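You operate a simulated robot arm through the tools that you are given. There is no shell and no other tool. Be economical: measure what you need, move in short steps, check, and stop when the job is done.

You run a simulated robot arm. Do the job below in one go: nothing can be reset, and whatever is moved stays where it is left.

Task
Take the slack out of the cable, lock the knob and test-pull.
Fine: undo the lock screw first; the red pointer ends in the green band with the top plate sitting. Where these are worked on the way, their far stop is far enough and under half their travel is too little: lock screw.

It is judged by the outcome, as a careful person would: the job done as asked, and still so three seconds after it is handed in. It fails if anything else is knocked over, pushed out of place, dropped, spilled or broken.

Robot
A 7-joint arm with a two-finger parallel gripper, fixed in place. Base frame: the origin is at the foot of the arm, x ahead of it, y to its left, z up. Readings come in mm, degrees, newtons and seconds.
With the tool pointing down near the work surface it reaches from about 120 to 660 mm from the base axis. Its first joint turns from -66.0 to 66.0 degrees. Payload 2.4 kg.
The TCP is the grasp point between the finger pads, 30 mm short of the fingertips. In the tool frame z runs along the fingers and y along their closing line. The gripper opens to 94 mm. The fingers are 28 mm wide and 10 mm thick; the gripper's body (50 by 96 mm) begins 55 mm behind the TCP.
Orientation is told as [roll, pitch, yaw] about the base's x, y, z axes, in that order, counted from this pose: with the fingers straight down and closing along the base's y, the tool's x points along the base's -x, its y along +y and its z along -z.

Tools
- The arm moves only by the tool apply_moves. Its argument "increments" is a list of rows, each a list of 6 numbers: the shift along the base's x, y, z in mm, then the turn, a rotation vector about the base's x, y, z in degrees. In form: [[x, y, z, ax, ay, az], ...]. A call has 1 to 20 rows; each row shifts and turns the commanded pose from where the row before left it. "grip" is the gripper command, from -1 (shut) to 1 (fully open), values between in proportion, set as the call begins (left out, the last holds). Rows are played at 5 a second. More than 50 mm and 8.6 degrees between two rows, or a gripper value outside its range, and nothing of the call is played. A pose out of reach is approached as far as the arm can. The call stops where the force on the tool passes 40 N (or 10 N more than at its start, if that is more) or the arm is blocked; 0.2 s more then pass. Each finger travels about 153 mm/s and halts on what it meets, pressing with about 23 N; the grip force reading is that of the motor and also rises with nothing between the fingers. The clock runs only during rows and for 0.2 s after the last one: add rows that do not move to give the fingers time. It gives the time, the measured TCP pose, the force on the tool (base axes), the opening and the grip force at its end, in the units of the frame above (readings bear some noise), with the torque about the TCP (base axes, N m) and any sound that the robot's microphone picked up.
- Cameras (640 x 400 px; columns grow to the right, rows downward): "scene" is fixed at [49.1, 482.2, 1457.7]; the picture's right is [-0.64, -0.77, 0.00], its down [-0.36, 0.30, -0.89] and it looks along [0.68, -0.57, -0.46] (base axes); focal length 302 px, centre (320, 200). "wrist" rides on the gripper at [76, 14, -103] in the tool frame; the picture's right is [-0.18, 0.98, 0.00], its down [-0.75, -0.14, -0.64] and it looks along [-0.63, -0.12, 0.77] (tool axes); focal length 243 px, centre (320, 200). There is no depth. A picture from a camera that has moved, and an enlarged one, comes with that camera's place and axes in the base frame and with its lens.
- get_image(camera): a new picture of that camera. The clock stands still meanwhile.
- enlarge(camera, box): a new picture of the part [left, top, right, bottom] of that camera's present view, enlarged. The clock stands still meanwhile.
- close_job(): hands the job in; it is judged then, once.

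Work in short steps. Places have to be worked out from the pictures, the camera data and where the tool is seen: move nearer, look again, correct. Check each grasp and each placing, and mend what went wrong. You have 120 turns and 64 pictures in all, those below and enlarged ones among them. Open the gripper and draw the arm clear of the work before you hand the job in, unless the task says otherwise; then end with one line.

The tools are called after ">>>" by a JSON object that holds its "fn" and its "kwargs". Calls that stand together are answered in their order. apply_moves: Moves the arm, as the interface text tells. Its arguments: {"type":"object","properties":{"increments":{"type":"array"},"grip":{"type":"number"}},"required":["increments"]} The other tools are called the same way: get_image (camera) takes a picture; enlarge (camera, box) takes an enlarged picture of a part of a camera's view; close_job () hands the job in.

At the start:

```text
clock: 0.0
tcp_pos: [344.4, -56.8, 1348.8]
tool_rot: [0.0, 0.0, 0.1]
wrist_force: [0.3, -0.1, -0.2]
ft_torque: [0.01, 0.0, -0.02]
finger_gap: 94.0
gripper_force: 0.2
```

scene: 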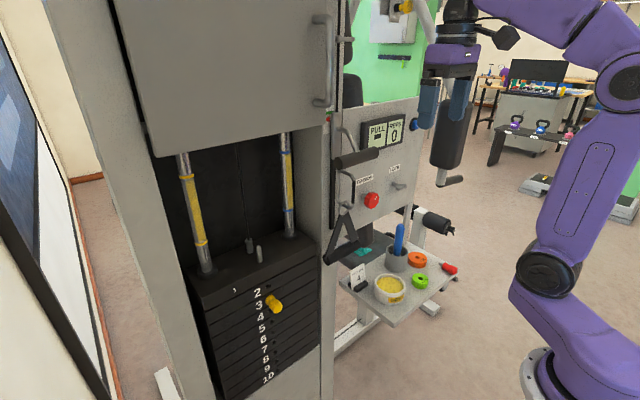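
wrist: 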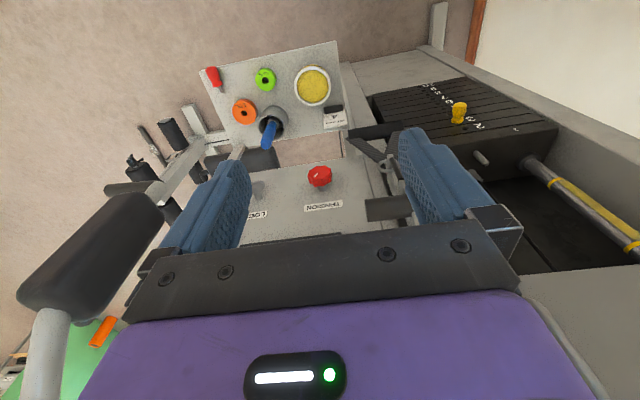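

I start by enlarging the panel with the tension knob, lock and display, and the weight stack.

>>> {"fn": "enlarge", "kwargs": {"camera": "scene", "box": [320, 100, 480, 200]}}

>>> {"fn": "enlarge", "kwargs": {"camera": "scene", "box": [320, 180, 480, 280]}}

>>> {"fn": "enlarge", "kwargs": {"camera": "scene", "box": [160, 220, 340, 332]}}

>>> {"fn": "enlarge", "kwargs": {"camera": "wrist", "box": [200, 120, 440, 270]}}

```text
4.00 times, centred on (400, 150) of scene
camera zoom: at [49.1, 482.2, 1457.7], right [-0.64, -0.77, 0.0], down [-0.36, 0.3, -0.89], along [0.68, -0.57, -0.46], focal length 1210 px, centre (0, 400)
```

zoom: 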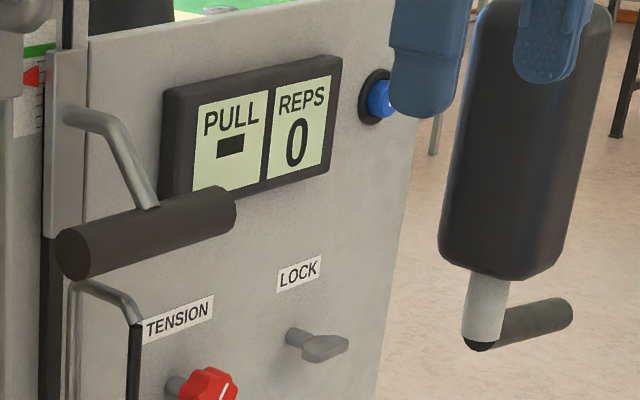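

```text
4.00 times, centred on (400, 230) of scene
camera zoom: at [49.1, 482.2, 1457.7], right [-0.64, -0.77, 0.0], down [-0.36, 0.3, -0.89], along [0.68, -0.57, -0.46], focal length 1210 px, centre (0, 80)
```

zoom: 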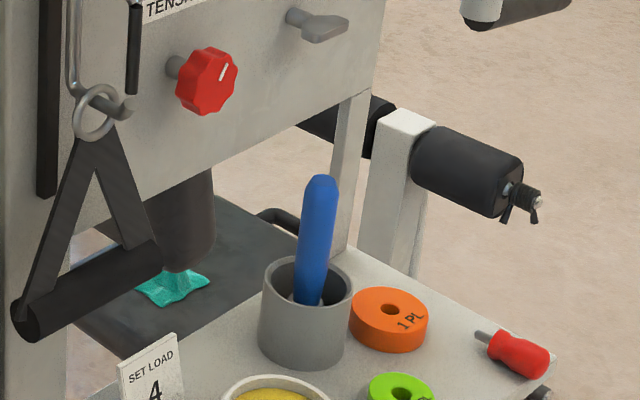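

```text
3.56 times, centred on (250, 276) of scene
camera zoom: at [49.1, 482.2, 1457.7], right [-0.64, -0.77, 0.0], down [-0.36, 0.3, -0.89], along [0.68, -0.57, -0.46], focal length 1075 px, centre (569, -70)
```

zoom: 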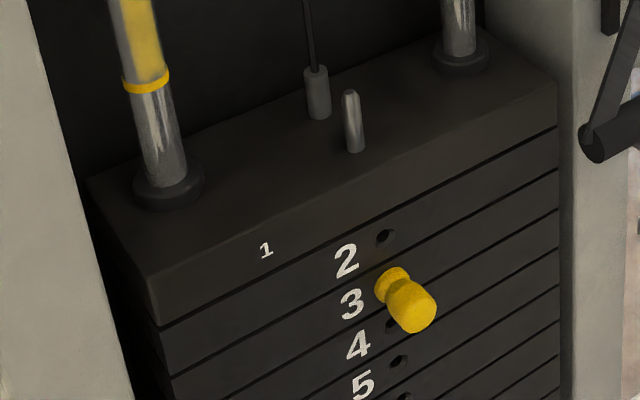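

```text
2.67 times, centred on (320, 195) of wrist
camera zoom: at [267.7, -42.6, 1450.2], right [0.18, 0.98, 0.0], down [0.75, -0.14, 0.64], along [0.63, -0.12, -0.77], focal length 647 px, centre (320, 213)
```

zoom: 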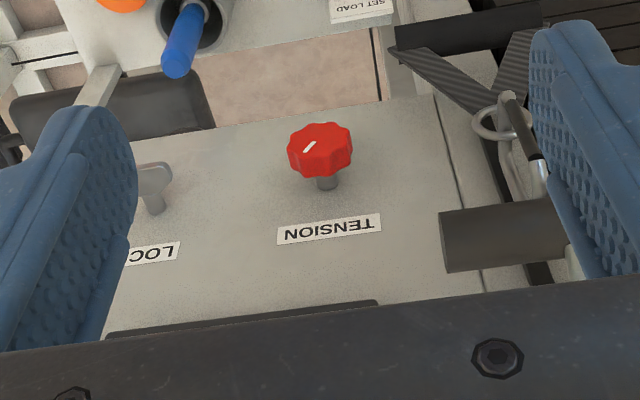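

The tension knob is near (513,-89,1082) and the lock wing near (524,-217,1078), on a panel facing -x. I turn the tool to point along +x while lowering, staying well away from the panel.

>>> {"fn": "apply_moves", "kwargs": {"increments": [[-6, -5, -10, 0, -8.2, 0], [-6, -5, -10, 0, -8.2, 0], [-6, -5, -10, 0, -8.2, 0], [-6, -5, -10, 0, -8.2, 0], [-6, -5, -10, 0, -8.2, 0], [-6, -5, -20, 0, -8.2, 0], [-6, -5, -20, 0, -8.2, 0], [-6, -5, -20, 0, -8.2, 0], [0, -5, -20, 0, -8.2, 0], [0, -5, -20, 0, -8.2, 0], [0, -5, -20, 0, -8, 0], [0, 0, 0, 0, 0, 0]]}}

>>> {"fn": "get_image", "kwargs": {"camera": "wrist"}}

>>> {"fn": "get_image", "kwargs": {"camera": "scene"}}

```text
clock: 2.6
tcp_pos: [287.0, -109.5, 1298.5]
tool_rot: [2.1, -80.2, -4.3]
wrist_force: [-0.3, 0.9, 0.1]
ft_torque: [-0.03, -0.02, -0.01]
finger_gap: 94.0
gripper_force: 0.1
out of reach, approached as far as the arm can: row 8, 9, 10, 11
```

```text
57 pictures are left
camera wrist: at [172.6, -90.0, 1241.2], right [0.07, 0.98, 0.19], down [-0.51, -0.13, 0.85], along [0.86, -0.16, 0.49], focal length 243 px, centre (320, 200)
```

wrist: 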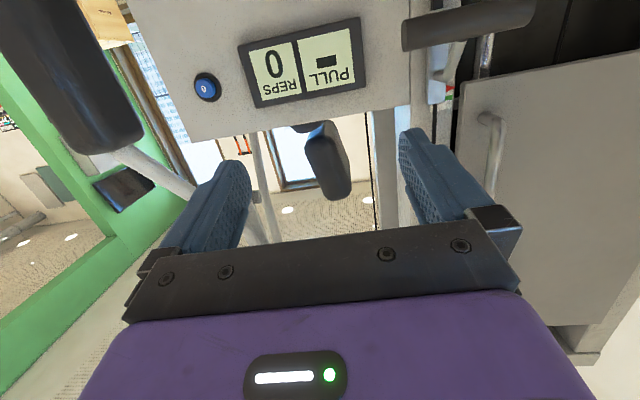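

```text
56 pictures are left
```

scene: 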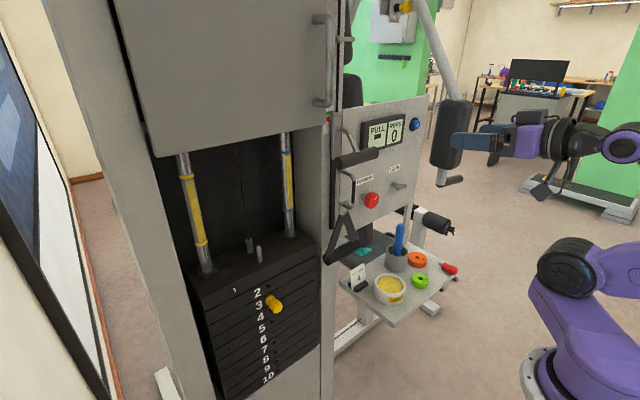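

The arm was too folded to reach; I move the commanded pose forward to let it complete.

>>> {"fn": "apply_moves", "kwargs": {"increments": [[20, -10, 0, 0, 0, 0], [20, -10, 0, 0, 0, 0], [20, -10, 0, 0, 0, 0], [20, -10, 0, 0, 0, 0], [0, 0, 0, 0, 0, 0]]}}

>>> {"fn": "get_image", "kwargs": {"camera": "wrist"}}

```text
clock: 3.8
tcp_pos: [332.8, -132.6, 1293.6]
tool_rot: [1.6, -78.8, -4.2]
wrist_force: [0.3, 0.2, -0.2]
ft_torque: [0.0, 0.0, 0.01]
finger_gap: 94.0
gripper_force: 0.0
out of reach, approached as far as the arm can: row 3, 4
```

```text
55 pictures are left
camera wrist: at [218.8, -113.0, 1239.5], right [0.08, 0.98, 0.19], down [-0.49, -0.12, 0.86], along [0.87, -0.16, 0.47], focal length 243 px, centre (320, 200)
```

wrist: 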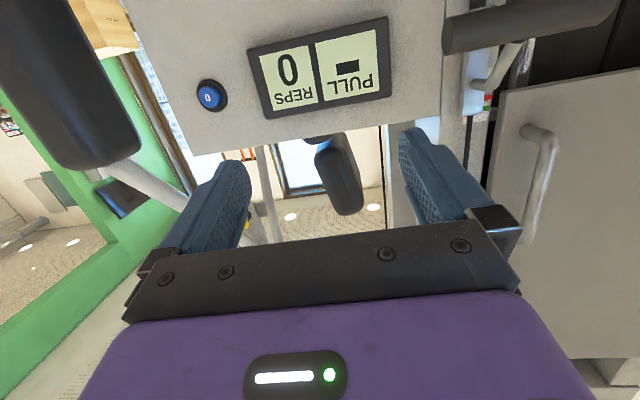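

>>> {"fn": "get_image", "kwargs": {"camera": "scene"}}

>>> {"fn": "apply_moves", "kwargs": {"increments": [[20, -5, -30, 0, 0, 0], [20, -5, -30, 0, 0, 0], [0, 0, -30, 0, 0, 0], [0, 0, 0, 0, 0, 0]]}}

```text
54 pictures are left
```

scene: 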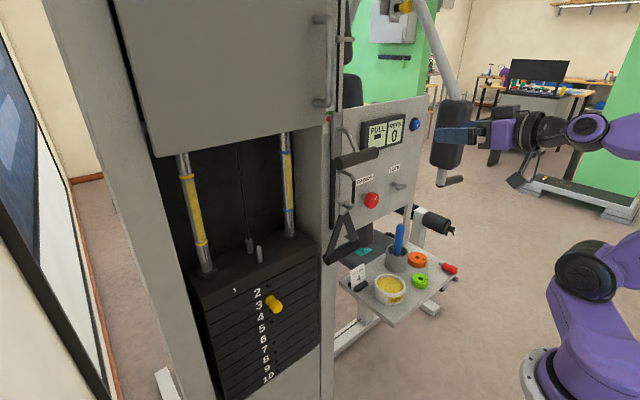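

```text
clock: 4.8
tcp_pos: [380.5, -132.5, 1257.0]
tool_rot: [2.1, -80.1, -4.2]
wrist_force: [0.2, -0.6, 0.2]
ft_torque: [0.0, -0.04, 0.0]
finger_gap: 93.8
gripper_force: 0.0
out of reach, approached as far as the arm can: row 1, 2, 3
```

>>> {"fn": "apply_moves", "kwargs": {"increments": [[20, 0, -20, 0, 0, 0], [0, 0, -20, 0, 0, 0], [0, 0, -20, 0, 0, 0], [0, 0, -20, 0, 0, 0], [0, 0, 0, 0, 0, 0]]}}

```text
clock: 6.0
tcp_pos: [432.0, -135.0, 1202.6]
tool_rot: [2.0, -80.2, -4.3]
wrist_force: [0.1, 1.4, 0.2]
ft_torque: [0.01, 0.04, 0.0]
finger_gap: 93.9
gripper_force: 0.0
out of reach, approached as far as the arm can: row 2, 3, 4
```

The commanded pose is probably about (436,-162,1009); I bring it to z≈1080 and relax the pitch to see what becomes reachable.

>>> {"fn": "apply_moves", "kwargs": {"increments": [[0, 0, 35, 0, 8, 0], [0, 0, 35, 0, 8, 0], [0, 0, 0, 0, 8, 0], [0, 0, 0, 0, 8, 0], [0, 0, 0, 0, 0, 0]]}}

>>> {"fn": "get_image", "kwargs": {"camera": "wrist"}}

>>> {"fn": "get_image", "kwargs": {"camera": "scene"}}

```text
clock: 7.2
tcp_pos: [432.0, -132.2, 1272.9]
tool_rot: [-1.5, -48.2, -1.1]
wrist_force: [-0.2, -0.4, 0.0]
ft_torque: [0.0, -0.02, -0.01]
finger_gap: 94.2
gripper_force: 0.1
```

```text
53 pictures are left
camera wrist: at [305.3, -113.1, 1283.9], right [0.16, 0.98, 0.12], down [0.02, -0.13, 0.99], along [0.99, -0.15, -0.04], focal length 243 px, centre (320, 200)
```

wrist: 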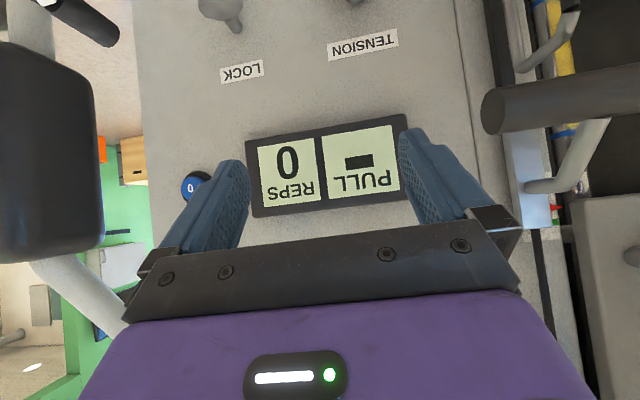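

```text
52 pictures are left
```

scene: 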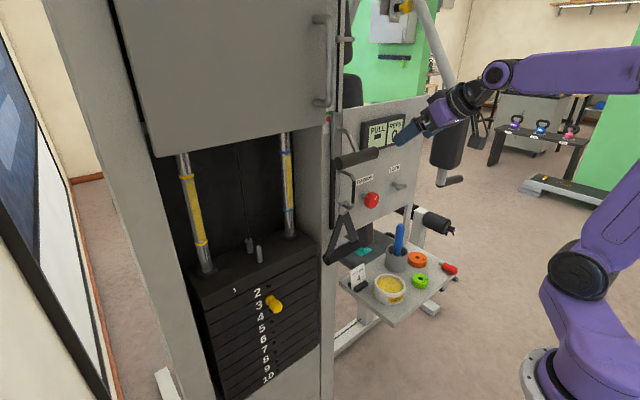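

The command follows what was reached. From here I descend to about z 1095 at this pitch, then rotate.

>>> {"fn": "apply_moves", "kwargs": {"increments": [[-3, -4, -25, 0, 0, 0], [-3, -4, -25, 0, 0, 0], [-3, -4, -25, 0, 0, 0], [-3, -4, -25, 0, 0, 0], [-3, -4, -25, 0, 0, 0], [-3, -4, -25, 0, 0, 0], [-3, -4, -25, 0, 0, 0], [0, 0, 0, 0, -5, 0], [0, 0, 0, 0, -5, 0], [0, 0, 0, 0, -5, 0], [0, 0, 0, 0, -5, 0], [0, 0, 0, 0, -5, 0], [0, 0, 0, 0, -5, 0], [0, 0, 0, 0, 0, 0]]}}

>>> {"fn": "get_image", "kwargs": {"camera": "wrist"}}

>>> {"fn": "get_image", "kwargs": {"camera": "scene"}}

```text
clock: 10.2
tcp_pos: [456.9, -180.3, 1127.1]
tool_rot: [4.5, -78.1, -6.7]
wrist_force: [0.0, -1.2, -0.3]
ft_torque: [-0.02, 0.0, -0.03]
finger_gap: 94.0
gripper_force: 0.0
out of reach, approached as far as the arm can: row 6, 7, 8, 9, 10, 11, 12, 13
```

```text
51 pictures are left
camera wrist: at [341.9, -160.5, 1073.7], right [0.08, 0.98, 0.2], down [-0.48, -0.14, 0.87], along [0.87, -0.16, 0.46], focal length 243 px, centre (320, 200)
```

wrist: 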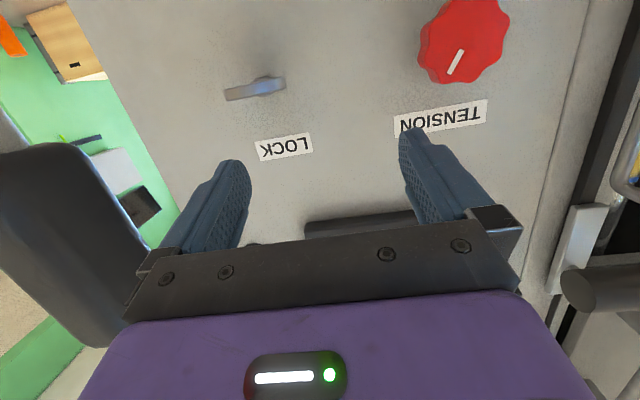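

```text
50 pictures are left
```

scene: 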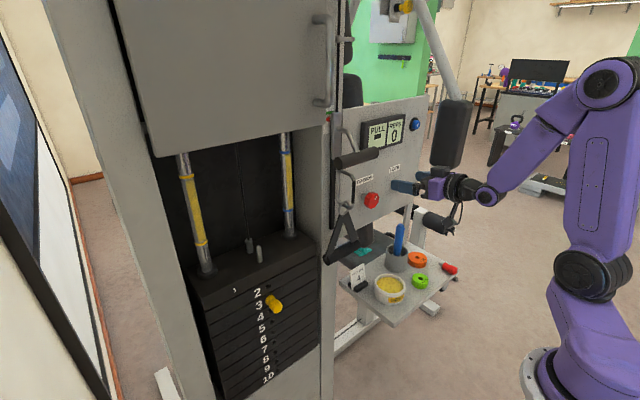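

Now I have a good close view; enlarge the lock wing and look for its shape.

>>> {"fn": "enlarge", "kwargs": {"camera": "wrist", "box": [190, 40, 350, 140]}}

>>> {"fn": "enlarge", "kwargs": {"camera": "scene", "box": [318, 100, 414, 160]}}

```text
4.00 times, centred on (270, 90) of wrist
camera zoom: at [341.9, -160.5, 1073.7], right [0.08, 0.98, 0.2], down [-0.48, -0.14, 0.87], along [0.87, -0.16, 0.46], focal length 970 px, centre (520, 640)
```

zoom: 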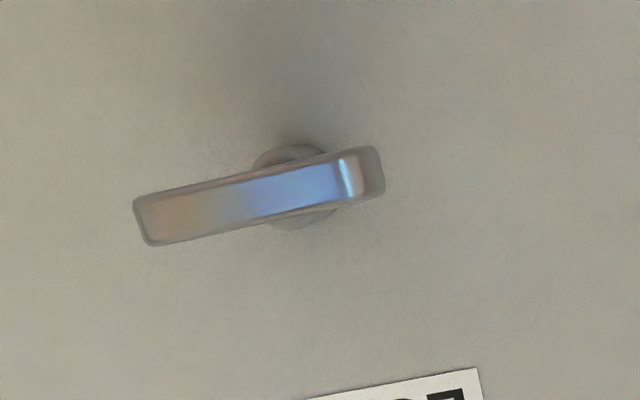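

```text
6.67 times, centred on (366, 130) of scene
camera zoom: at [49.1, 482.2, 1457.7], right [-0.64, -0.77, 0.0], down [-0.36, 0.3, -0.89], along [0.68, -0.57, -0.46], focal length 2016 px, centre (13, 667)
```

zoom: 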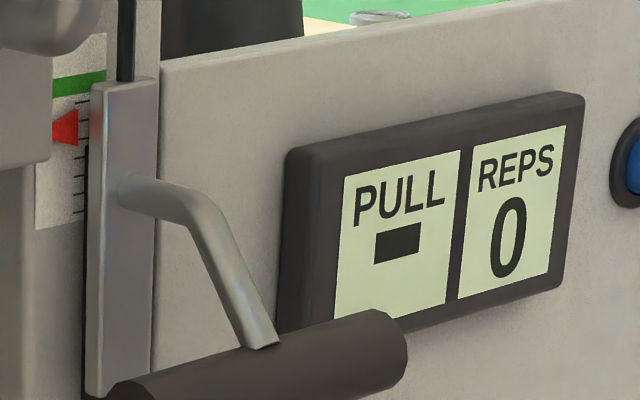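

The lock is a bar lever (about 45 mm long, pivot near y≈-217, z≈1077, long end toward -y). I close the fingers and go below its long end, still short of it in x.

>>> {"fn": "apply_moves", "kwargs": {"grip": -1, "increments": [[0, -10, -15, 0, 0, 0], [0, -10, -15, 0, 0, 0], [0, -10, -15, 0, 0, 0], [0, -10, -15, 0, 0, 0], [5, -10, -10, 0, 0, 0], [5, -5, 0, 0, 0, 0], [0, 0, 0, 0, 0, 0]]}}

>>> {"fn": "get_image", "kwargs": {"camera": "wrist"}}

```text
clock: 11.4
tcp_pos: [482.2, -193.0, 1064.0]
tool_rot: [1.0, -78.0, 4.2]
wrist_force: [1.0, 5.0, -1.6]
ft_torque: [-0.01, 0.03, 0.17]
finger_gap: 0.1
gripper_force: 23.1
out of reach, approached as far as the arm can: row 1, 2, 3
stopped in row 6: the force on the tool passed its limit at 68 N (the readings are from after the stop); the commanded pose is now the measured one
```

```text
47 pictures are left
camera wrist: at [365.8, -188.7, 1011.2], right [-0.05, 0.98, 0.18], down [-0.46, -0.18, 0.87], along [0.89, -0.04, 0.46], focal length 243 px, centre (320, 200)
```

wrist: 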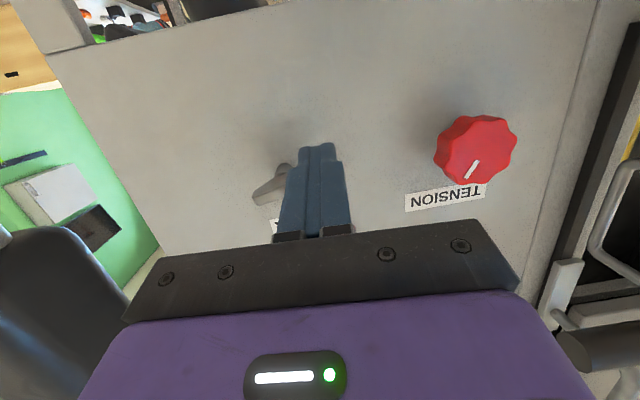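

My fingers touched the lock's short end (it looks to have turned a bit in the loosening direction). I back off in x and look.

>>> {"fn": "apply_moves", "kwargs": {"increments": [[-10, 3, 0, 0, 0, 0], [-15, 0, -5, 0, 0, 0], [-10, 0, -10, 0, 0, 0], [0, -10, -10, 0, 0, 0], [0, 0, 0, 0, 0, 0]]}}

>>> {"fn": "get_image", "kwargs": {"camera": "wrist"}}

```text
clock: 12.6
tcp_pos: [448.1, -202.5, 1040.0]
tool_rot: [0.7, -78.1, 4.1]
wrist_force: [0.4, 0.2, -0.8]
ft_torque: [0.01, -0.01, 0.0]
finger_gap: 0.0
gripper_force: 23.3
```

```text
46 pictures are left
camera wrist: at [331.5, -197.8, 986.5], right [-0.04, 0.98, 0.18], down [-0.46, -0.18, 0.87], along [0.89, -0.04, 0.46], focal length 243 px, centre (320, 200)
```

wrist: 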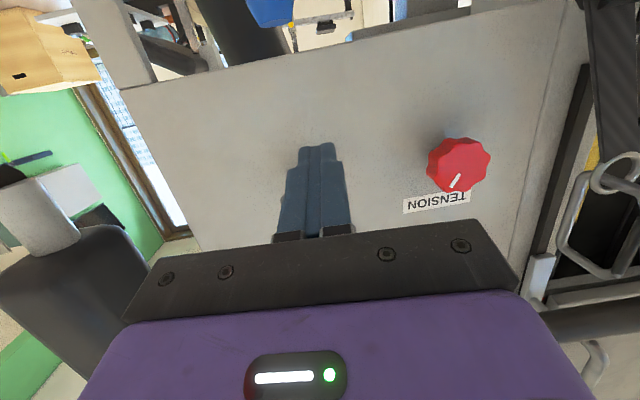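

Lock is hidden behind the fingers; I shift sideways to -y and look again.

>>> {"fn": "apply_moves", "kwargs": {"increments": [[0, -20, 0, 0, 0, 0], [0, -20, 0, 0, 0, 0], [0, 0, 0, 0, 0, 0]]}}

>>> {"fn": "enlarge", "kwargs": {"camera": "wrist", "box": [240, 100, 500, 262]}}

>>> {"fn": "enlarge", "kwargs": {"camera": "scene", "box": [318, 150, 446, 230]}}

```text
clock: 13.4
tcp_pos: [447.8, -242.0, 1040.7]
tool_rot: [0.7, -78.1, 3.9]
wrist_force: [0.4, -0.6, 1.5]
ft_torque: [-0.01, -0.01, -0.03]
finger_gap: 0.2
gripper_force: 22.6
```

```text
2.46 times, centred on (370, 181) of wrist
camera zoom: at [331.1, -237.0, 986.9], right [-0.04, 0.98, 0.18], down [-0.46, -0.18, 0.87], along [0.89, -0.05, 0.46], focal length 597 px, centre (197, 247)
```

zoom: 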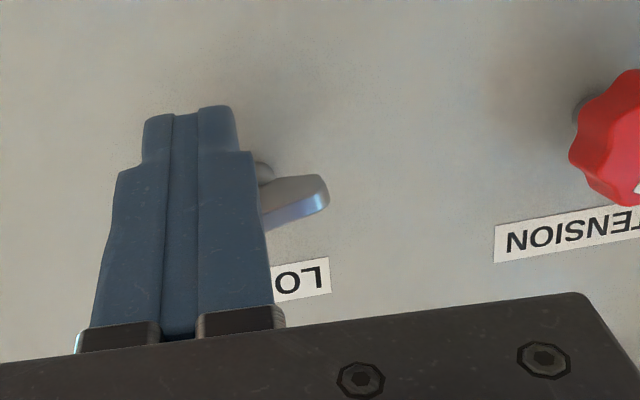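

```text
5.00 times, centred on (382, 190) of scene
camera zoom: at [49.1, 482.2, 1457.7], right [-0.64, -0.77, 0.0], down [-0.36, 0.3, -0.89], along [0.68, -0.57, -0.46], focal length 1512 px, centre (10, 250)
```

zoom: 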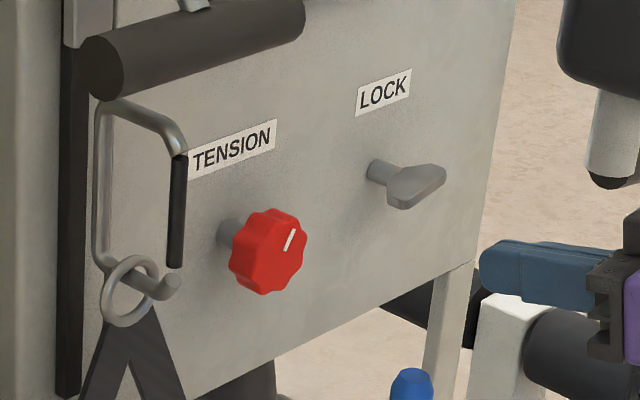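

The lever has tipped slightly in the loosening direction (long end up). I move the fingertips forward beneath the long end, to tip x≈533.

>>> {"fn": "apply_moves", "kwargs": {"increments": [[15, 0, 0, 0, 0, 0], [15, 0, 0, 0, 0, 0], [15, 0, 0, 0, 0, 0], [10, 0, 0, 0, 0, 0], [0, 0, 0, 0, 0, 0]]}}

>>> {"fn": "enlarge", "kwargs": {"camera": "scene", "box": [366, 150, 446, 200]}}

>>> {"fn": "get_image", "kwargs": {"camera": "wrist"}}

```text
clock: 14.6
tcp_pos: [502.1, -241.9, 1038.9]
tool_rot: [0.7, -78.1, 4.0]
wrist_force: [1.0, 0.2, -0.8]
ft_torque: [0.04, 0.01, 0.02]
finger_gap: 0.3
gripper_force: 23.1
```

```text
8.00 times, centred on (406, 175) of scene
camera zoom: at [49.1, 482.2, 1457.7], right [-0.64, -0.77, 0.0], down [-0.36, 0.3, -0.89], along [0.68, -0.57, -0.46], focal length 2419 px, centre (-368, 400)
```

zoom: 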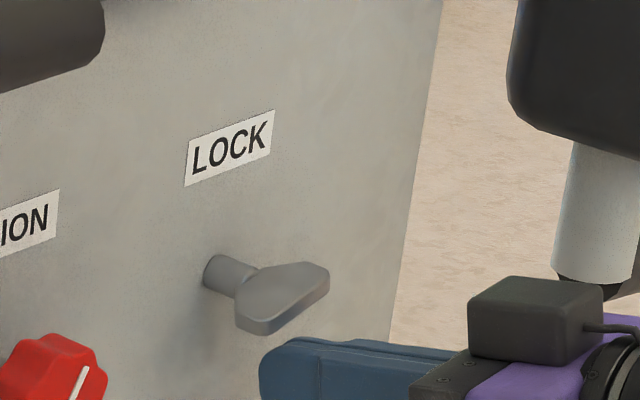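

```text
42 pictures are left
camera wrist: at [386.0, -236.7, 985.2], right [-0.04, 0.98, 0.18], down [-0.46, -0.18, 0.87], along [0.89, -0.05, 0.46], focal length 243 px, centre (320, 200)
```

wrist: 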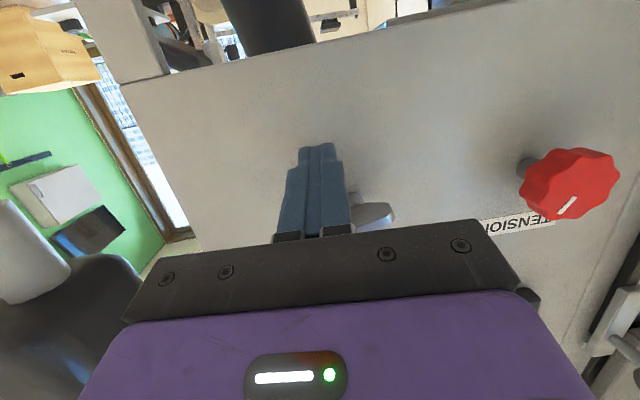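

Fingertips are below the lever's long end. I sweep up along an arc about the pivot to about 90 degrees, watching force.

>>> {"fn": "apply_moves", "kwargs": {"increments": [[0, -1, 16, 0, 0, 0], [0, -1, 16, 0, 0, 0], [0, -1, 7, 0, 0, 0], [0, 0, 8, 0, 0, 0], [0, 1, 7, 0, 0, 0], [0, 4, 6, 0, 0, 0], [0, 5, 6, 0, 0, 0], [0, 0, 0, 0, 0, 0]]}}

>>> {"fn": "enlarge", "kwargs": {"camera": "scene", "box": [366, 150, 446, 200]}}

```text
clock: 16.4
tcp_pos: [500.2, -235.3, 1105.9]
tool_rot: [0.8, -78.1, 4.0]
wrist_force: [0.5, -2.1, -1.5]
ft_torque: [-0.08, 0.02, -0.05]
finger_gap: 0.0
gripper_force: 23.1
```

```text
8.00 times, centred on (406, 175) of scene
camera zoom: at [49.2, 482.1, 1457.7], right [-0.64, -0.77, 0.0], down [-0.36, 0.3, -0.89], along [0.68, -0.57, -0.46], focal length 2419 px, centre (-368, 400)
```

zoom: 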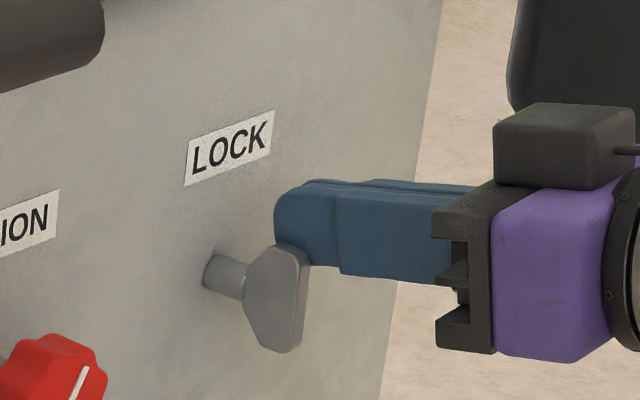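

The lever turned to near vertical with little force. I continue the arc until a stop shows in the force.

>>> {"fn": "apply_moves", "kwargs": {"increments": [[0, 5, 3, 0, 0, 0], [0, 5, 2, 0, 0, 0], [0, 5, 1, 0, 0, 0], [0, 5, 0, 0, 0, 0], [0, 0, 0, 0, 0, 0]]}}

>>> {"fn": "enlarge", "kwargs": {"camera": "scene", "box": [366, 150, 446, 200]}}

```text
clock: 17.6
tcp_pos: [501.7, -216.0, 1110.4]
tool_rot: [0.7, -78.2, 4.1]
wrist_force: [0.8, -1.2, 1.0]
ft_torque: [0.03, -0.08, -0.03]
finger_gap: 0.1
gripper_force: 23.4
```

```text
8.00 times, centred on (406, 175) of scene
camera zoom: at [49.1, 482.2, 1457.7], right [-0.64, -0.77, 0.0], down [-0.36, 0.3, -0.89], along [0.68, -0.57, -0.46], focal length 2419 px, centre (-368, 400)
```

zoom: 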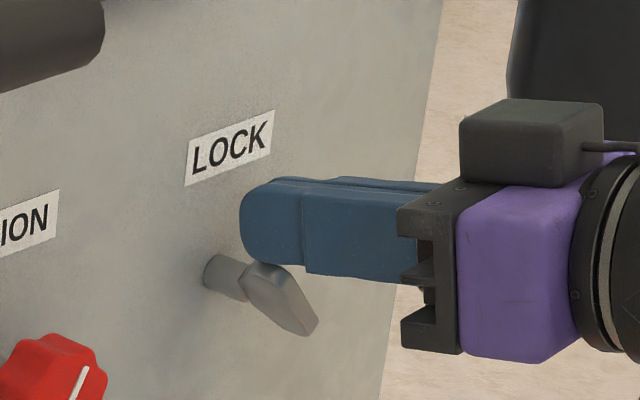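

>>> {"fn": "apply_moves", "kwargs": {"increments": [[0, 5, 0, 0, 0, 0], [0, 5, 0, 0, 0, 0], [0, 5, -3, 0, 0, 0], [0, 5, -5, 0, 0, 0], [0, 0, 0, 0, 0, 0]]}}

>>> {"fn": "enlarge", "kwargs": {"camera": "scene", "box": [366, 150, 446, 200]}}

```text
clock: 18.8
tcp_pos: [503.0, -193.7, 1103.6]
tool_rot: [0.8, -78.2, 4.1]
wrist_force: [0.8, -1.4, 2.1]
ft_torque: [-0.04, -0.03, -0.04]
finger_gap: 0.0
gripper_force: 23.6
```

```text
8.00 times, centred on (406, 175) of scene
camera zoom: at [49.1, 482.2, 1457.7], right [-0.64, -0.77, 0.0], down [-0.36, 0.3, -0.89], along [0.68, -0.57, -0.46], focal length 2419 px, centre (-368, 400)
```

zoom: 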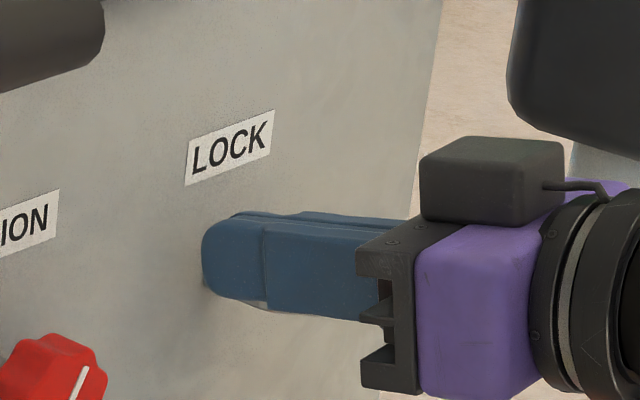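

Still moving freely; I continue the arc downward on the +y side.

>>> {"fn": "apply_moves", "kwargs": {"increments": [[0, 3, -7, 0, 0, 0], [0, 2, -7, 0, 0, 0], [0, 0, -7, 0, 0, 0], [0, -1, -7, 0, 0, 0], [0, -3, -7, 0, 0, 0], [0, 0, 0, 0, 0, 0]]}}

>>> {"fn": "get_image", "kwargs": {"camera": "wrist"}}

>>> {"fn": "enlarge", "kwargs": {"camera": "scene", "box": [366, 150, 446, 200]}}

```text
clock: 20.2
tcp_pos: [502.3, -191.6, 1069.3]
tool_rot: [0.0, -78.5, 5.2]
wrist_force: [-6.1, 15.5, 15.4]
ft_torque: [-0.23, -0.24, 0.14]
finger_gap: 0.1
gripper_force: 22.5
```

```text
38 pictures are left
camera wrist: at [386.3, -187.2, 1015.6], right [-0.05, 0.98, 0.18], down [-0.46, -0.18, 0.87], along [0.89, -0.04, 0.46], focal length 243 px, centre (320, 200)
```

wrist: 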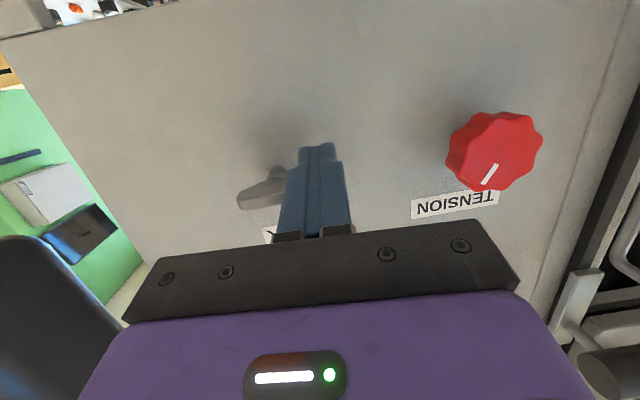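

```text
8.00 times, centred on (406, 175) of scene
camera zoom: at [48.7, 482.8, 1457.5], right [-0.64, -0.77, 0.0], down [-0.36, 0.3, -0.89], along [0.68, -0.57, -0.46], focal length 2419 px, centre (-368, 400)
```

zoom: 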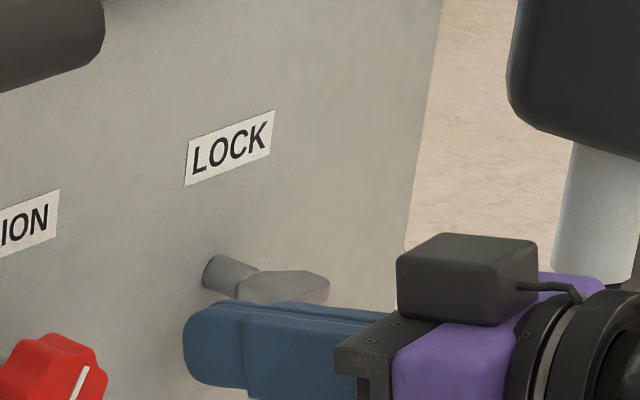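

Force rose to ~20 N with the lever about half a turn round — likely its stop. I push a little more downward to confirm it doesn't move.

>>> {"fn": "apply_moves", "kwargs": {"increments": [[0, 2, -3, 0, 0, 0], [0, 1, -3, 0, 0, 0], [0, 0, 0, 0, 0, 0]]}}

>>> {"fn": "enlarge", "kwargs": {"camera": "wrist", "box": [220, 130, 380, 230]}}

```text
clock: 21.0
tcp_pos: [500.8, -192.1, 1062.1]
tool_rot: [0.8, -78.1, 3.9]
wrist_force: [1.4, 8.3, 7.1]
ft_torque: [-0.13, -0.12, 0.14]
finger_gap: 0.0
gripper_force: 22.7
```

```text
4.00 times, centred on (300, 180) of wrist
camera zoom: at [385.1, -185.9, 1008.8], right [-0.04, 0.98, 0.18], down [-0.46, -0.18, 0.87], along [0.89, -0.05, 0.46], focal length 970 px, centre (400, 280)
```

zoom: 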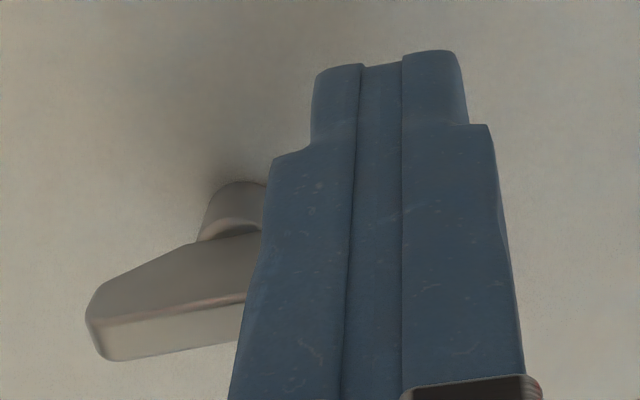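

To tell a stop from a slip, I back off and lift the other (-y) end from below, watching for resistance.

>>> {"fn": "apply_moves", "kwargs": {"increments": [[0, 4, 3, 0, 0, 0], [-20, 5, 0, 0, 0, 0], [-25, -5, -15, 0, 0, 0], [0, -20, -15, 0, 0, 0], [0, -20, 0, 0, 0, 0], [0, -12, 0, 0, 0, 0], [20, 0, 0, 0, 0, 0], [25, 0, 0, 0, 0, 0], [0, 0, 8, 0, 0, 0], [0, 0, 8, 0, 0, 0], [0, 0, 8, 0, 0, 0], [0, 0, 5, 0, 0, 0], [0, 0, 5, 0, 0, 0]]}}

>>> {"fn": "enlarge", "kwargs": {"camera": "scene", "box": [366, 150, 446, 200]}}

```text
clock: 23.8
tcp_pos: [501.2, -236.7, 1059.5]
tool_rot: [3.4, -76.8, 1.4]
wrist_force: [-0.7, -0.2, -1.5]
ft_torque: [0.01, 0.01, -0.03]
finger_gap: 0.2
gripper_force: 22.7
stopped in row 13: the force on the tool passed its limit at 45 N (the readings are from after the stop); the commanded pose is now the measured one
```

```text
8.00 times, centred on (406, 175) of scene
camera zoom: at [49.1, 482.2, 1457.7], right [-0.64, -0.77, 0.0], down [-0.36, 0.3, -0.89], along [0.68, -0.57, -0.46], focal length 2419 px, centre (-368, 400)
```

zoom: 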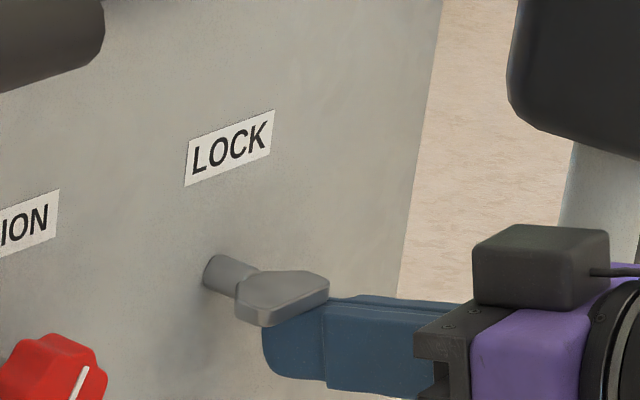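

The lever is solidly at its far stop after half a turn, so the lock is undone. Now I retreat, move in front of the tension knob with the gripper open and try to straighten the pitch.

>>> {"fn": "apply_moves", "kwargs": {"grip": 1, "increments": [[-5, 0, -5, 0, 0, 0], [-20, 0, -5, 0, 0, 0], [-25, 10, 0, 0, 0, 0], [-20, 20, 5, 0, 0, 0], [0, 20, 5, 0, 0, 0], [0, 20, 5, 0, 0, 0], [0, 25, 5, 0, 0, 0], [0, 25, 5, 0, 0, 0], [0, 28, 5, 0, 0, 0], [0, 0, 0, -3, -6, -2], [0, 0, 0, 0, -6, 0], [0, 0, 0, 0, 0, 0]]}}

>>> {"fn": "get_image", "kwargs": {"camera": "wrist"}}

```text
clock: 26.4
tcp_pos: [431.5, -89.5, 1080.4]
tool_rot: [-67.4, -86.8, 69.4]
wrist_force: [-0.3, 0.4, -0.2]
ft_torque: [-0.01, 0.0, -0.02]
finger_gap: 93.9
gripper_force: 0.1
```

```text
34 pictures are left
camera wrist: at [327.1, -83.6, 1005.2], right [-0.03, 0.99, 0.13], down [-0.62, -0.13, 0.77], along [0.78, -0.06, 0.62], focal length 243 px, centre (320, 200)
```

wrist: 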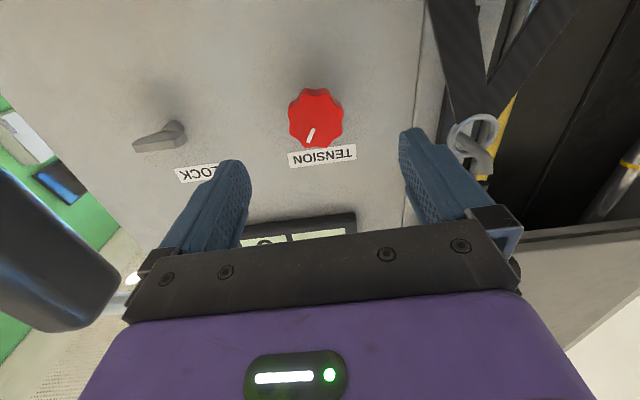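

Pitch is now near -90 and the knob sits at about (515,-90,1074), ~42-48 mm across. I advance with open fingers to TCP x≈502.

>>> {"fn": "apply_moves", "kwargs": {"increments": [[15, 0, -2, 0, 0, 0], [15, 0, -2, 0, 0, 0], [15, 0, -1, 0, 0, 0], [15, 0, 0, 0, 0, 0], [10, 0, 0, 0, 0, 0], [0, 0, 0, 0, 0, 0]]}}

>>> {"fn": "get_image", "kwargs": {"camera": "wrist"}}

>>> {"fn": "enlarge", "kwargs": {"camera": "scene", "box": [318, 100, 446, 220]}}

```text
clock: 27.8
tcp_pos: [501.9, -90.6, 1074.4]
tool_rot: [-66.0, -86.8, 68.2]
wrist_force: [0.4, 0.8, -0.5]
ft_torque: [0.02, 0.0, 0.01]
finger_gap: 94.0
gripper_force: 0.2
```

```text
33 pictures are left
camera wrist: at [397.4, -83.4, 1000.0], right [-0.03, 0.99, 0.13], down [-0.62, -0.13, 0.77], along [0.78, -0.06, 0.62], focal length 243 px, centre (320, 200)
```

wrist: 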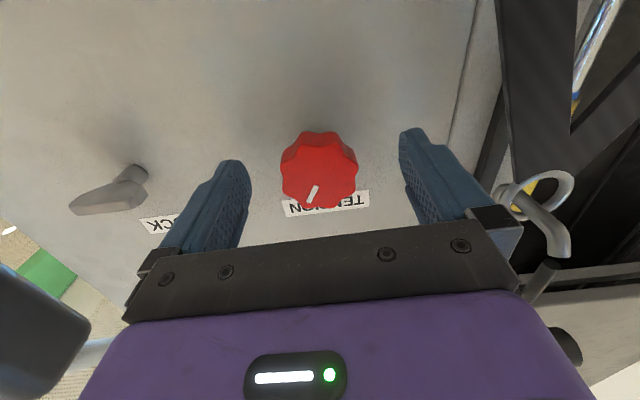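

```text
3.33 times, centred on (382, 160) of scene
camera zoom: at [49.1, 482.2, 1457.7], right [-0.64, -0.77, 0.0], down [-0.36, 0.3, -0.89], along [0.68, -0.57, -0.46], focal length 1008 px, centre (113, 333)
```

zoom: 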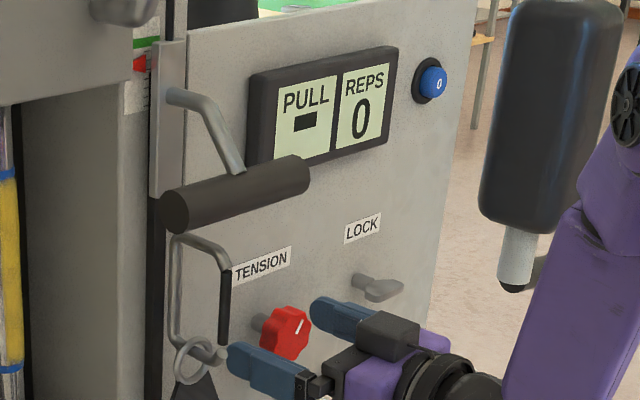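

The knob appears centred between the fingers. I close on it, giving time.

>>> {"fn": "apply_moves", "kwargs": {"grip": -1, "increments": [[0, 0, 0, 0, 0, 0], [0, 0, 0, 0, 0, 0], [0, 0, 0, 0, 0, 0]]}}

>>> {"fn": "get_image", "kwargs": {"camera": "wrist"}}

```text
clock: 28.6
tcp_pos: [500.8, -91.0, 1074.0]
tool_rot: [-66.1, -86.8, 68.2]
wrist_force: [6.2, -2.8, -1.8]
ft_torque: [0.02, -0.02, -1.17]
finger_gap: 43.7
gripper_force: 45.4
```

```text
31 pictures are left
camera wrist: at [397.4, -83.9, 1000.1], right [-0.03, 0.99, 0.13], down [-0.62, -0.13, 0.77], along [0.78, -0.06, 0.62], focal length 243 px, centre (320, 200)
```

wrist: 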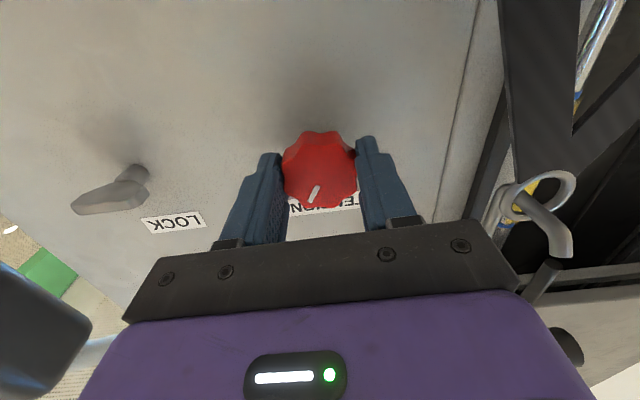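

Knob gripped (43.7 mm). I turn it clockwise (about +x) by 30 degrees and check the pointer.

>>> {"fn": "apply_moves", "kwargs": {"increments": [[0, 0, 0, 5, 0, 0], [0, 0, 0, 5, 0, 0], [0, 0, 0, 5, 0, 0], [0, 0, 0, 5, 0, 0], [0, 0, 0, 5, 0, 0], [0, 0, 0, 5, 0, 0], [0, 0, 0, 0, 0, 0]]}}

>>> {"fn": "enlarge", "kwargs": {"camera": "scene", "box": [318, 110, 390, 215]}}

```text
clock: 30.2
tcp_pos: [502.1, -91.8, 1073.7]
tool_rot: [90.2, -62.9, -87.9]
wrist_force: [21.1, -8.2, 5.8]
ft_torque: [0.0, -0.53, -1.12]
finger_gap: 43.7
gripper_force: 44.4
```

```text
3.81 times, centred on (354, 162) of scene
camera zoom: at [49.7, 481.9, 1457.7], right [-0.64, -0.77, 0.0], down [-0.36, 0.3, -0.89], along [0.68, -0.57, -0.46], focal length 1152 px, centre (190, 343)
```

zoom: 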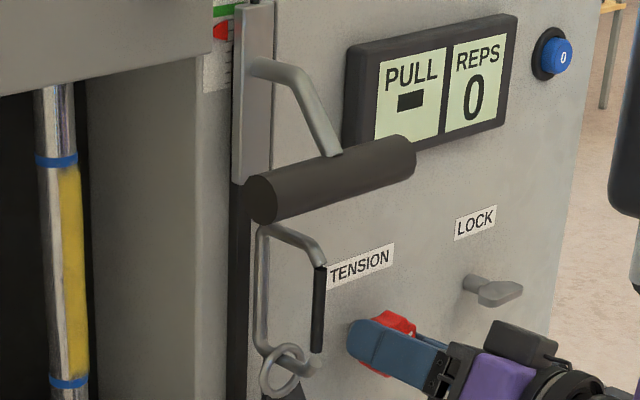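

The pointer seems to have risen slightly. I continue 30 degrees more and look closely.

>>> {"fn": "apply_moves", "kwargs": {"increments": [[0, 0, 0, 5, 0, 0], [0, 0, 0, 5, 0, 0], [0, 0, 0, 5, 0, 0], [0, 0, 0, 5, 0, 0], [0, 0, 0, 5, 0, 0], [0, 0, 0, 5, 0, 0], [0, 0, 0, 0, 0, 0]]}}

>>> {"fn": "enlarge", "kwargs": {"camera": "scene", "box": [318, 105, 350, 125]}}

```text
clock: 31.8
tcp_pos: [501.0, -89.4, 1073.1]
tool_rot: [91.5, -32.8, -88.8]
wrist_force: [23.3, -9.6, 4.7]
ft_torque: [-0.01, 0.69, -0.58]
finger_gap: 43.4
gripper_force: 44.8
```

```text
16.00 times, centred on (334, 115) of scene
camera zoom: at [49.8, 481.9, 1457.7], right [-0.64, -0.77, 0.0], down [-0.36, 0.3, -0.89], along [0.68, -0.57, -0.46], focal length 4838 px, centre (96, 1560)
```

zoom: 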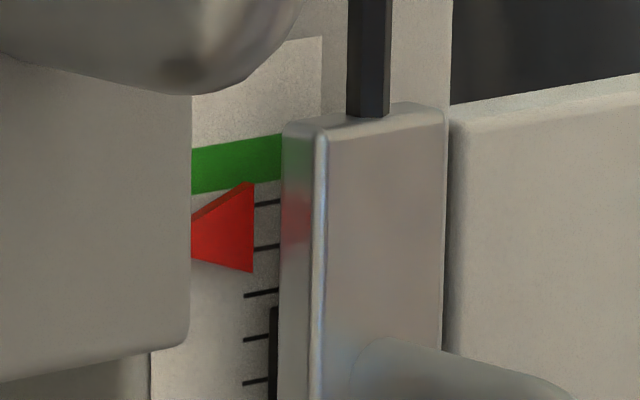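

Pointer rises ~2.8 px per 60 degrees; about 80 degrees more are needed to centre it in the green. The knob draws the tool toward the panel, so I follow with a little +x while turning 40 degrees more.

>>> {"fn": "apply_moves", "kwargs": {"increments": [[1, 0, 0, 5, 0, 0], [0, 0, 0, 5, 0, 0], [1, 0, 0, 5, 0, 0], [0, 0, 0, 5, 0, 0], [0, 0, 0, 5, 0, 0], [0, 0, 0, 5, 0, 0], [0, 0, 0, 5, 0, 0], [0, 0, 0, 5, 0, 0], [0, 0, 0, 0, 0, 0]]}}

>>> {"fn": "enlarge", "kwargs": {"camera": "scene", "box": [318, 105, 350, 125]}}

```text
clock: 33.8
tcp_pos: [503.0, -89.6, 1074.8]
tool_rot: [92.3, 7.2, -88.8]
wrist_force: [-25.7, 1.8, 4.9]
ft_torque: [0.03, 0.67, -0.29]
finger_gap: 43.5
gripper_force: 44.6
```

```text
16.00 times, centred on (334, 115) of scene
camera zoom: at [48.2, 482.3, 1457.7], right [-0.64, -0.77, 0.0], down [-0.36, 0.3, -0.89], along [0.68, -0.57, -0.46], focal length 4838 px, centre (96, 1560)
```

zoom: 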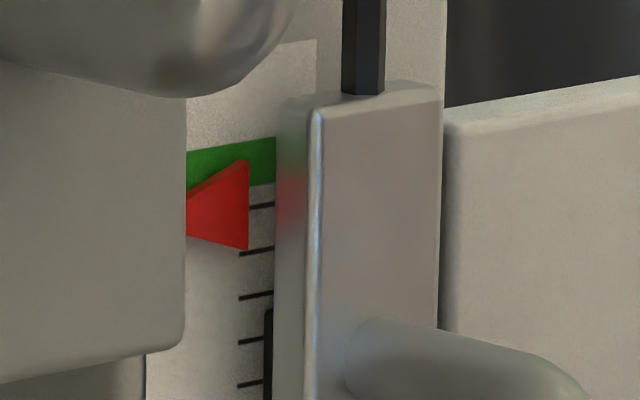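

Gap to the green centre is down to ~43 zoomed px at ~0.57 px/deg. I turn 40 degrees more.

>>> {"fn": "apply_moves", "kwargs": {"increments": [[-1, 0, 0, 5, 0, 0], [0, 0, 0, 5, 0, 0], [0, 0, 0, 5, 0, 0], [0, 0, 0, 5, 0, 0], [0, 0, 0, 5, 0, 0], [0, 0, 0, 5, 0, 0], [0, 0, 0, 5, 0, 0], [0, 0, 0, 5, 0, 0], [0, 0, 0, 0, 0, 0]]}}

>>> {"fn": "enlarge", "kwargs": {"camera": "scene", "box": [318, 105, 350, 125]}}

```text
clock: 35.8
tcp_pos: [502.3, -89.7, 1075.1]
tool_rot: [93.9, 47.1, -87.9]
wrist_force: [14.4, -2.2, 17.4]
ft_torque: [-0.01, 0.49, 0.44]
finger_gap: 43.6
gripper_force: 45.3
```

```text
16.00 times, centred on (334, 115) of scene
camera zoom: at [49.3, 482.2, 1457.7], right [-0.64, -0.77, 0.0], down [-0.36, 0.3, -0.89], along [0.68, -0.57, -0.46], focal length 4838 px, centre (96, 1560)
```

zoom: 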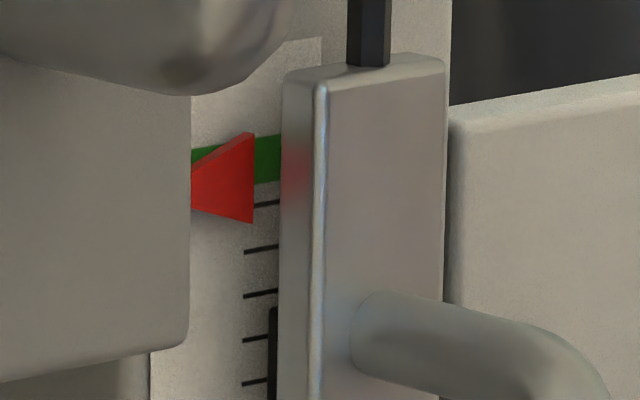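

The pointer tip is now inside the green, slightly low (less after parallax). I turn about 12 degrees more and check pointer and top plate.

>>> {"fn": "apply_moves", "kwargs": {"increments": [[0, 0, 0, 4, 0, 0], [0, 0, 0, 4, 0, 0], [0, 0, 0, 4, 0, 0], [0, 0, 0, 0, 0, 0]]}}

>>> {"fn": "enlarge", "kwargs": {"camera": "scene", "box": [318, 105, 350, 125]}}

>>> {"fn": "enlarge", "kwargs": {"camera": "scene", "box": [160, 220, 340, 332]}}

```text
clock: 36.8
tcp_pos: [501.7, -88.4, 1076.2]
tool_rot: [94.7, 59.0, -87.2]
wrist_force: [21.7, 0.8, 21.3]
ft_torque: [0.0, 0.49, 0.6]
finger_gap: 43.6
gripper_force: 44.3
```

```text
16.00 times, centred on (334, 115) of scene
camera zoom: at [49.5, 482.3, 1457.6], right [-0.64, -0.77, 0.0], down [-0.36, 0.3, -0.89], along [0.68, -0.57, -0.46], focal length 4838 px, centre (96, 1560)
```

zoom: 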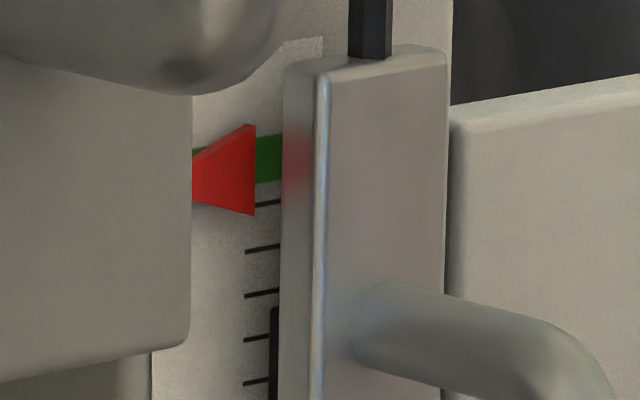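

```text
3.56 times, centred on (250, 276) of scene
camera zoom: at [49.5, 482.3, 1457.6], right [-0.64, -0.77, 0.0], down [-0.36, 0.3, -0.89], along [0.68, -0.57, -0.46], focal length 1075 px, centre (569, -70)
```

zoom: 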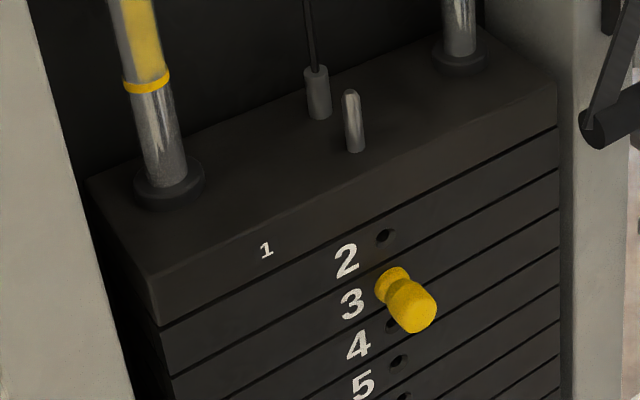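

The pointer sits about centred in the green and the top plate is still seated. I release the knob, retreat and unroll the wrist part way.

>>> {"fn": "apply_moves", "kwargs": {"grip": 1, "increments": [[0, 0, 0, 0, 0, 0], [0, 0, 0, 0, 0, 0], [0, 0, 0, 0, 0, 0], [-20, 0, 0, 0, 0, 0], [-25, 0, 0, 0, 0, 0], [-25, 0, 0, 0, 0, 0], [0, -10, 0, -8, 0, 0], [0, -10, 0, -8, 0, 0], [0, -10, 0, -8, 0, 0], [0, -10, 0, -8, 0, 0], [0, -10, 0, -8, 0, 0], [0, -10, 0, -8, 0, 0], [0, -10, 0, -8, 0, 0], [0, -10, 0, -8, 0, 0], [0, -10, 0, -8, 0, 0], [0, -10, 0, 0, 0, 0]]}}

>>> {"fn": "enlarge", "kwargs": {"camera": "scene", "box": [318, 105, 350, 125]}}

>>> {"fn": "get_image", "kwargs": {"camera": "wrist"}}

```text
clock: 40.2
tcp_pos: [431.8, -189.7, 1074.1]
tool_rot: [92.1, -13.0, -88.9]
wrist_force: [-1.6, 0.3, -0.6]
ft_torque: [-0.02, 0.02, -0.02]
finger_gap: 93.7
gripper_force: 0.1
```

```text
16.00 times, centred on (334, 115) of scene
camera zoom: at [49.1, 482.2, 1457.7], right [-0.64, -0.77, 0.0], down [-0.36, 0.3, -0.89], along [0.68, -0.57, -0.46], focal length 4838 px, centre (96, 1560)
```

zoom: 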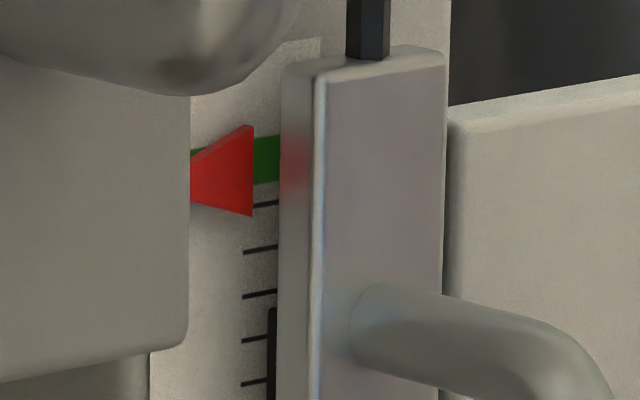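

```text
23 pictures are left
camera wrist: at [327.6, -114.7, 1067.8], right [-0.03, 0.04, 1.0], down [-0.62, -0.78, 0.01], along [0.78, -0.62, 0.05], focal length 243 px, centre (320, 200)
```

wrist: 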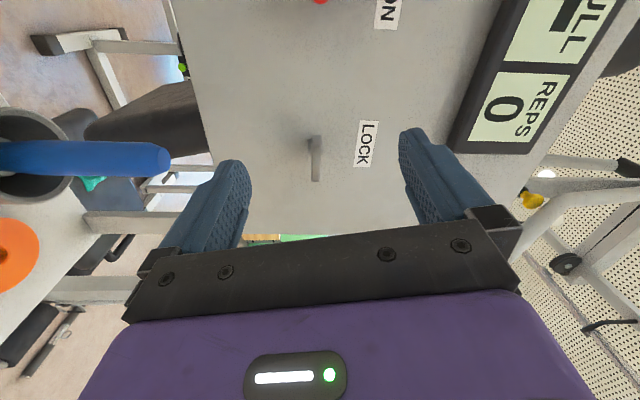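

The pointer holds in the green after release. Now I close the fingers and go in above the lock's -y end, to push it clockwise.

>>> {"fn": "apply_moves", "kwargs": {"grip": -1, "increments": [[0, -15, 15, 0, 0, 0], [0, -15, 15, 0, 0, 0], [0, -19, 10, 0, 0, 0], [20, 0, 0, 0, 0, 0], [20, 0, 0, 0, 0, 0], [20, 0, 0, 0, 0, 0], [8, 0, 0, 0, 0, 0], [0, 0, 0, 0, 0, 0]]}}

>>> {"fn": "enlarge", "kwargs": {"camera": "scene", "box": [366, 150, 446, 200]}}

```text
clock: 42.0
tcp_pos: [498.8, -236.9, 1115.0]
tool_rot: [92.0, -12.9, -88.9]
wrist_force: [0.7, -0.4, 1.1]
ft_torque: [-0.01, 0.0, 0.01]
finger_gap: 0.0
gripper_force: 22.8
```

```text
8.00 times, centred on (406, 175) of scene
camera zoom: at [49.1, 482.2, 1457.7], right [-0.64, -0.77, 0.0], down [-0.36, 0.3, -0.89], along [0.68, -0.57, -0.46], focal length 2419 px, centre (-368, 400)
```

zoom: 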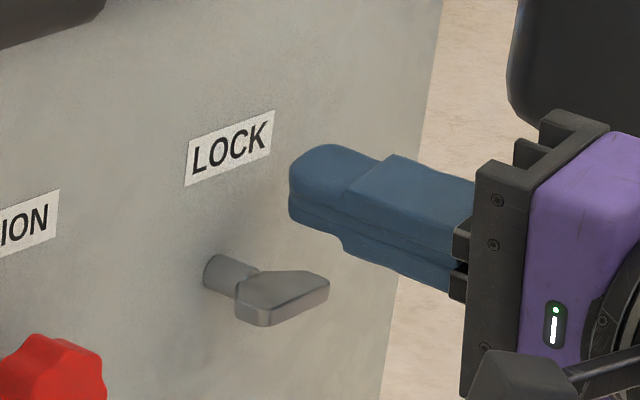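

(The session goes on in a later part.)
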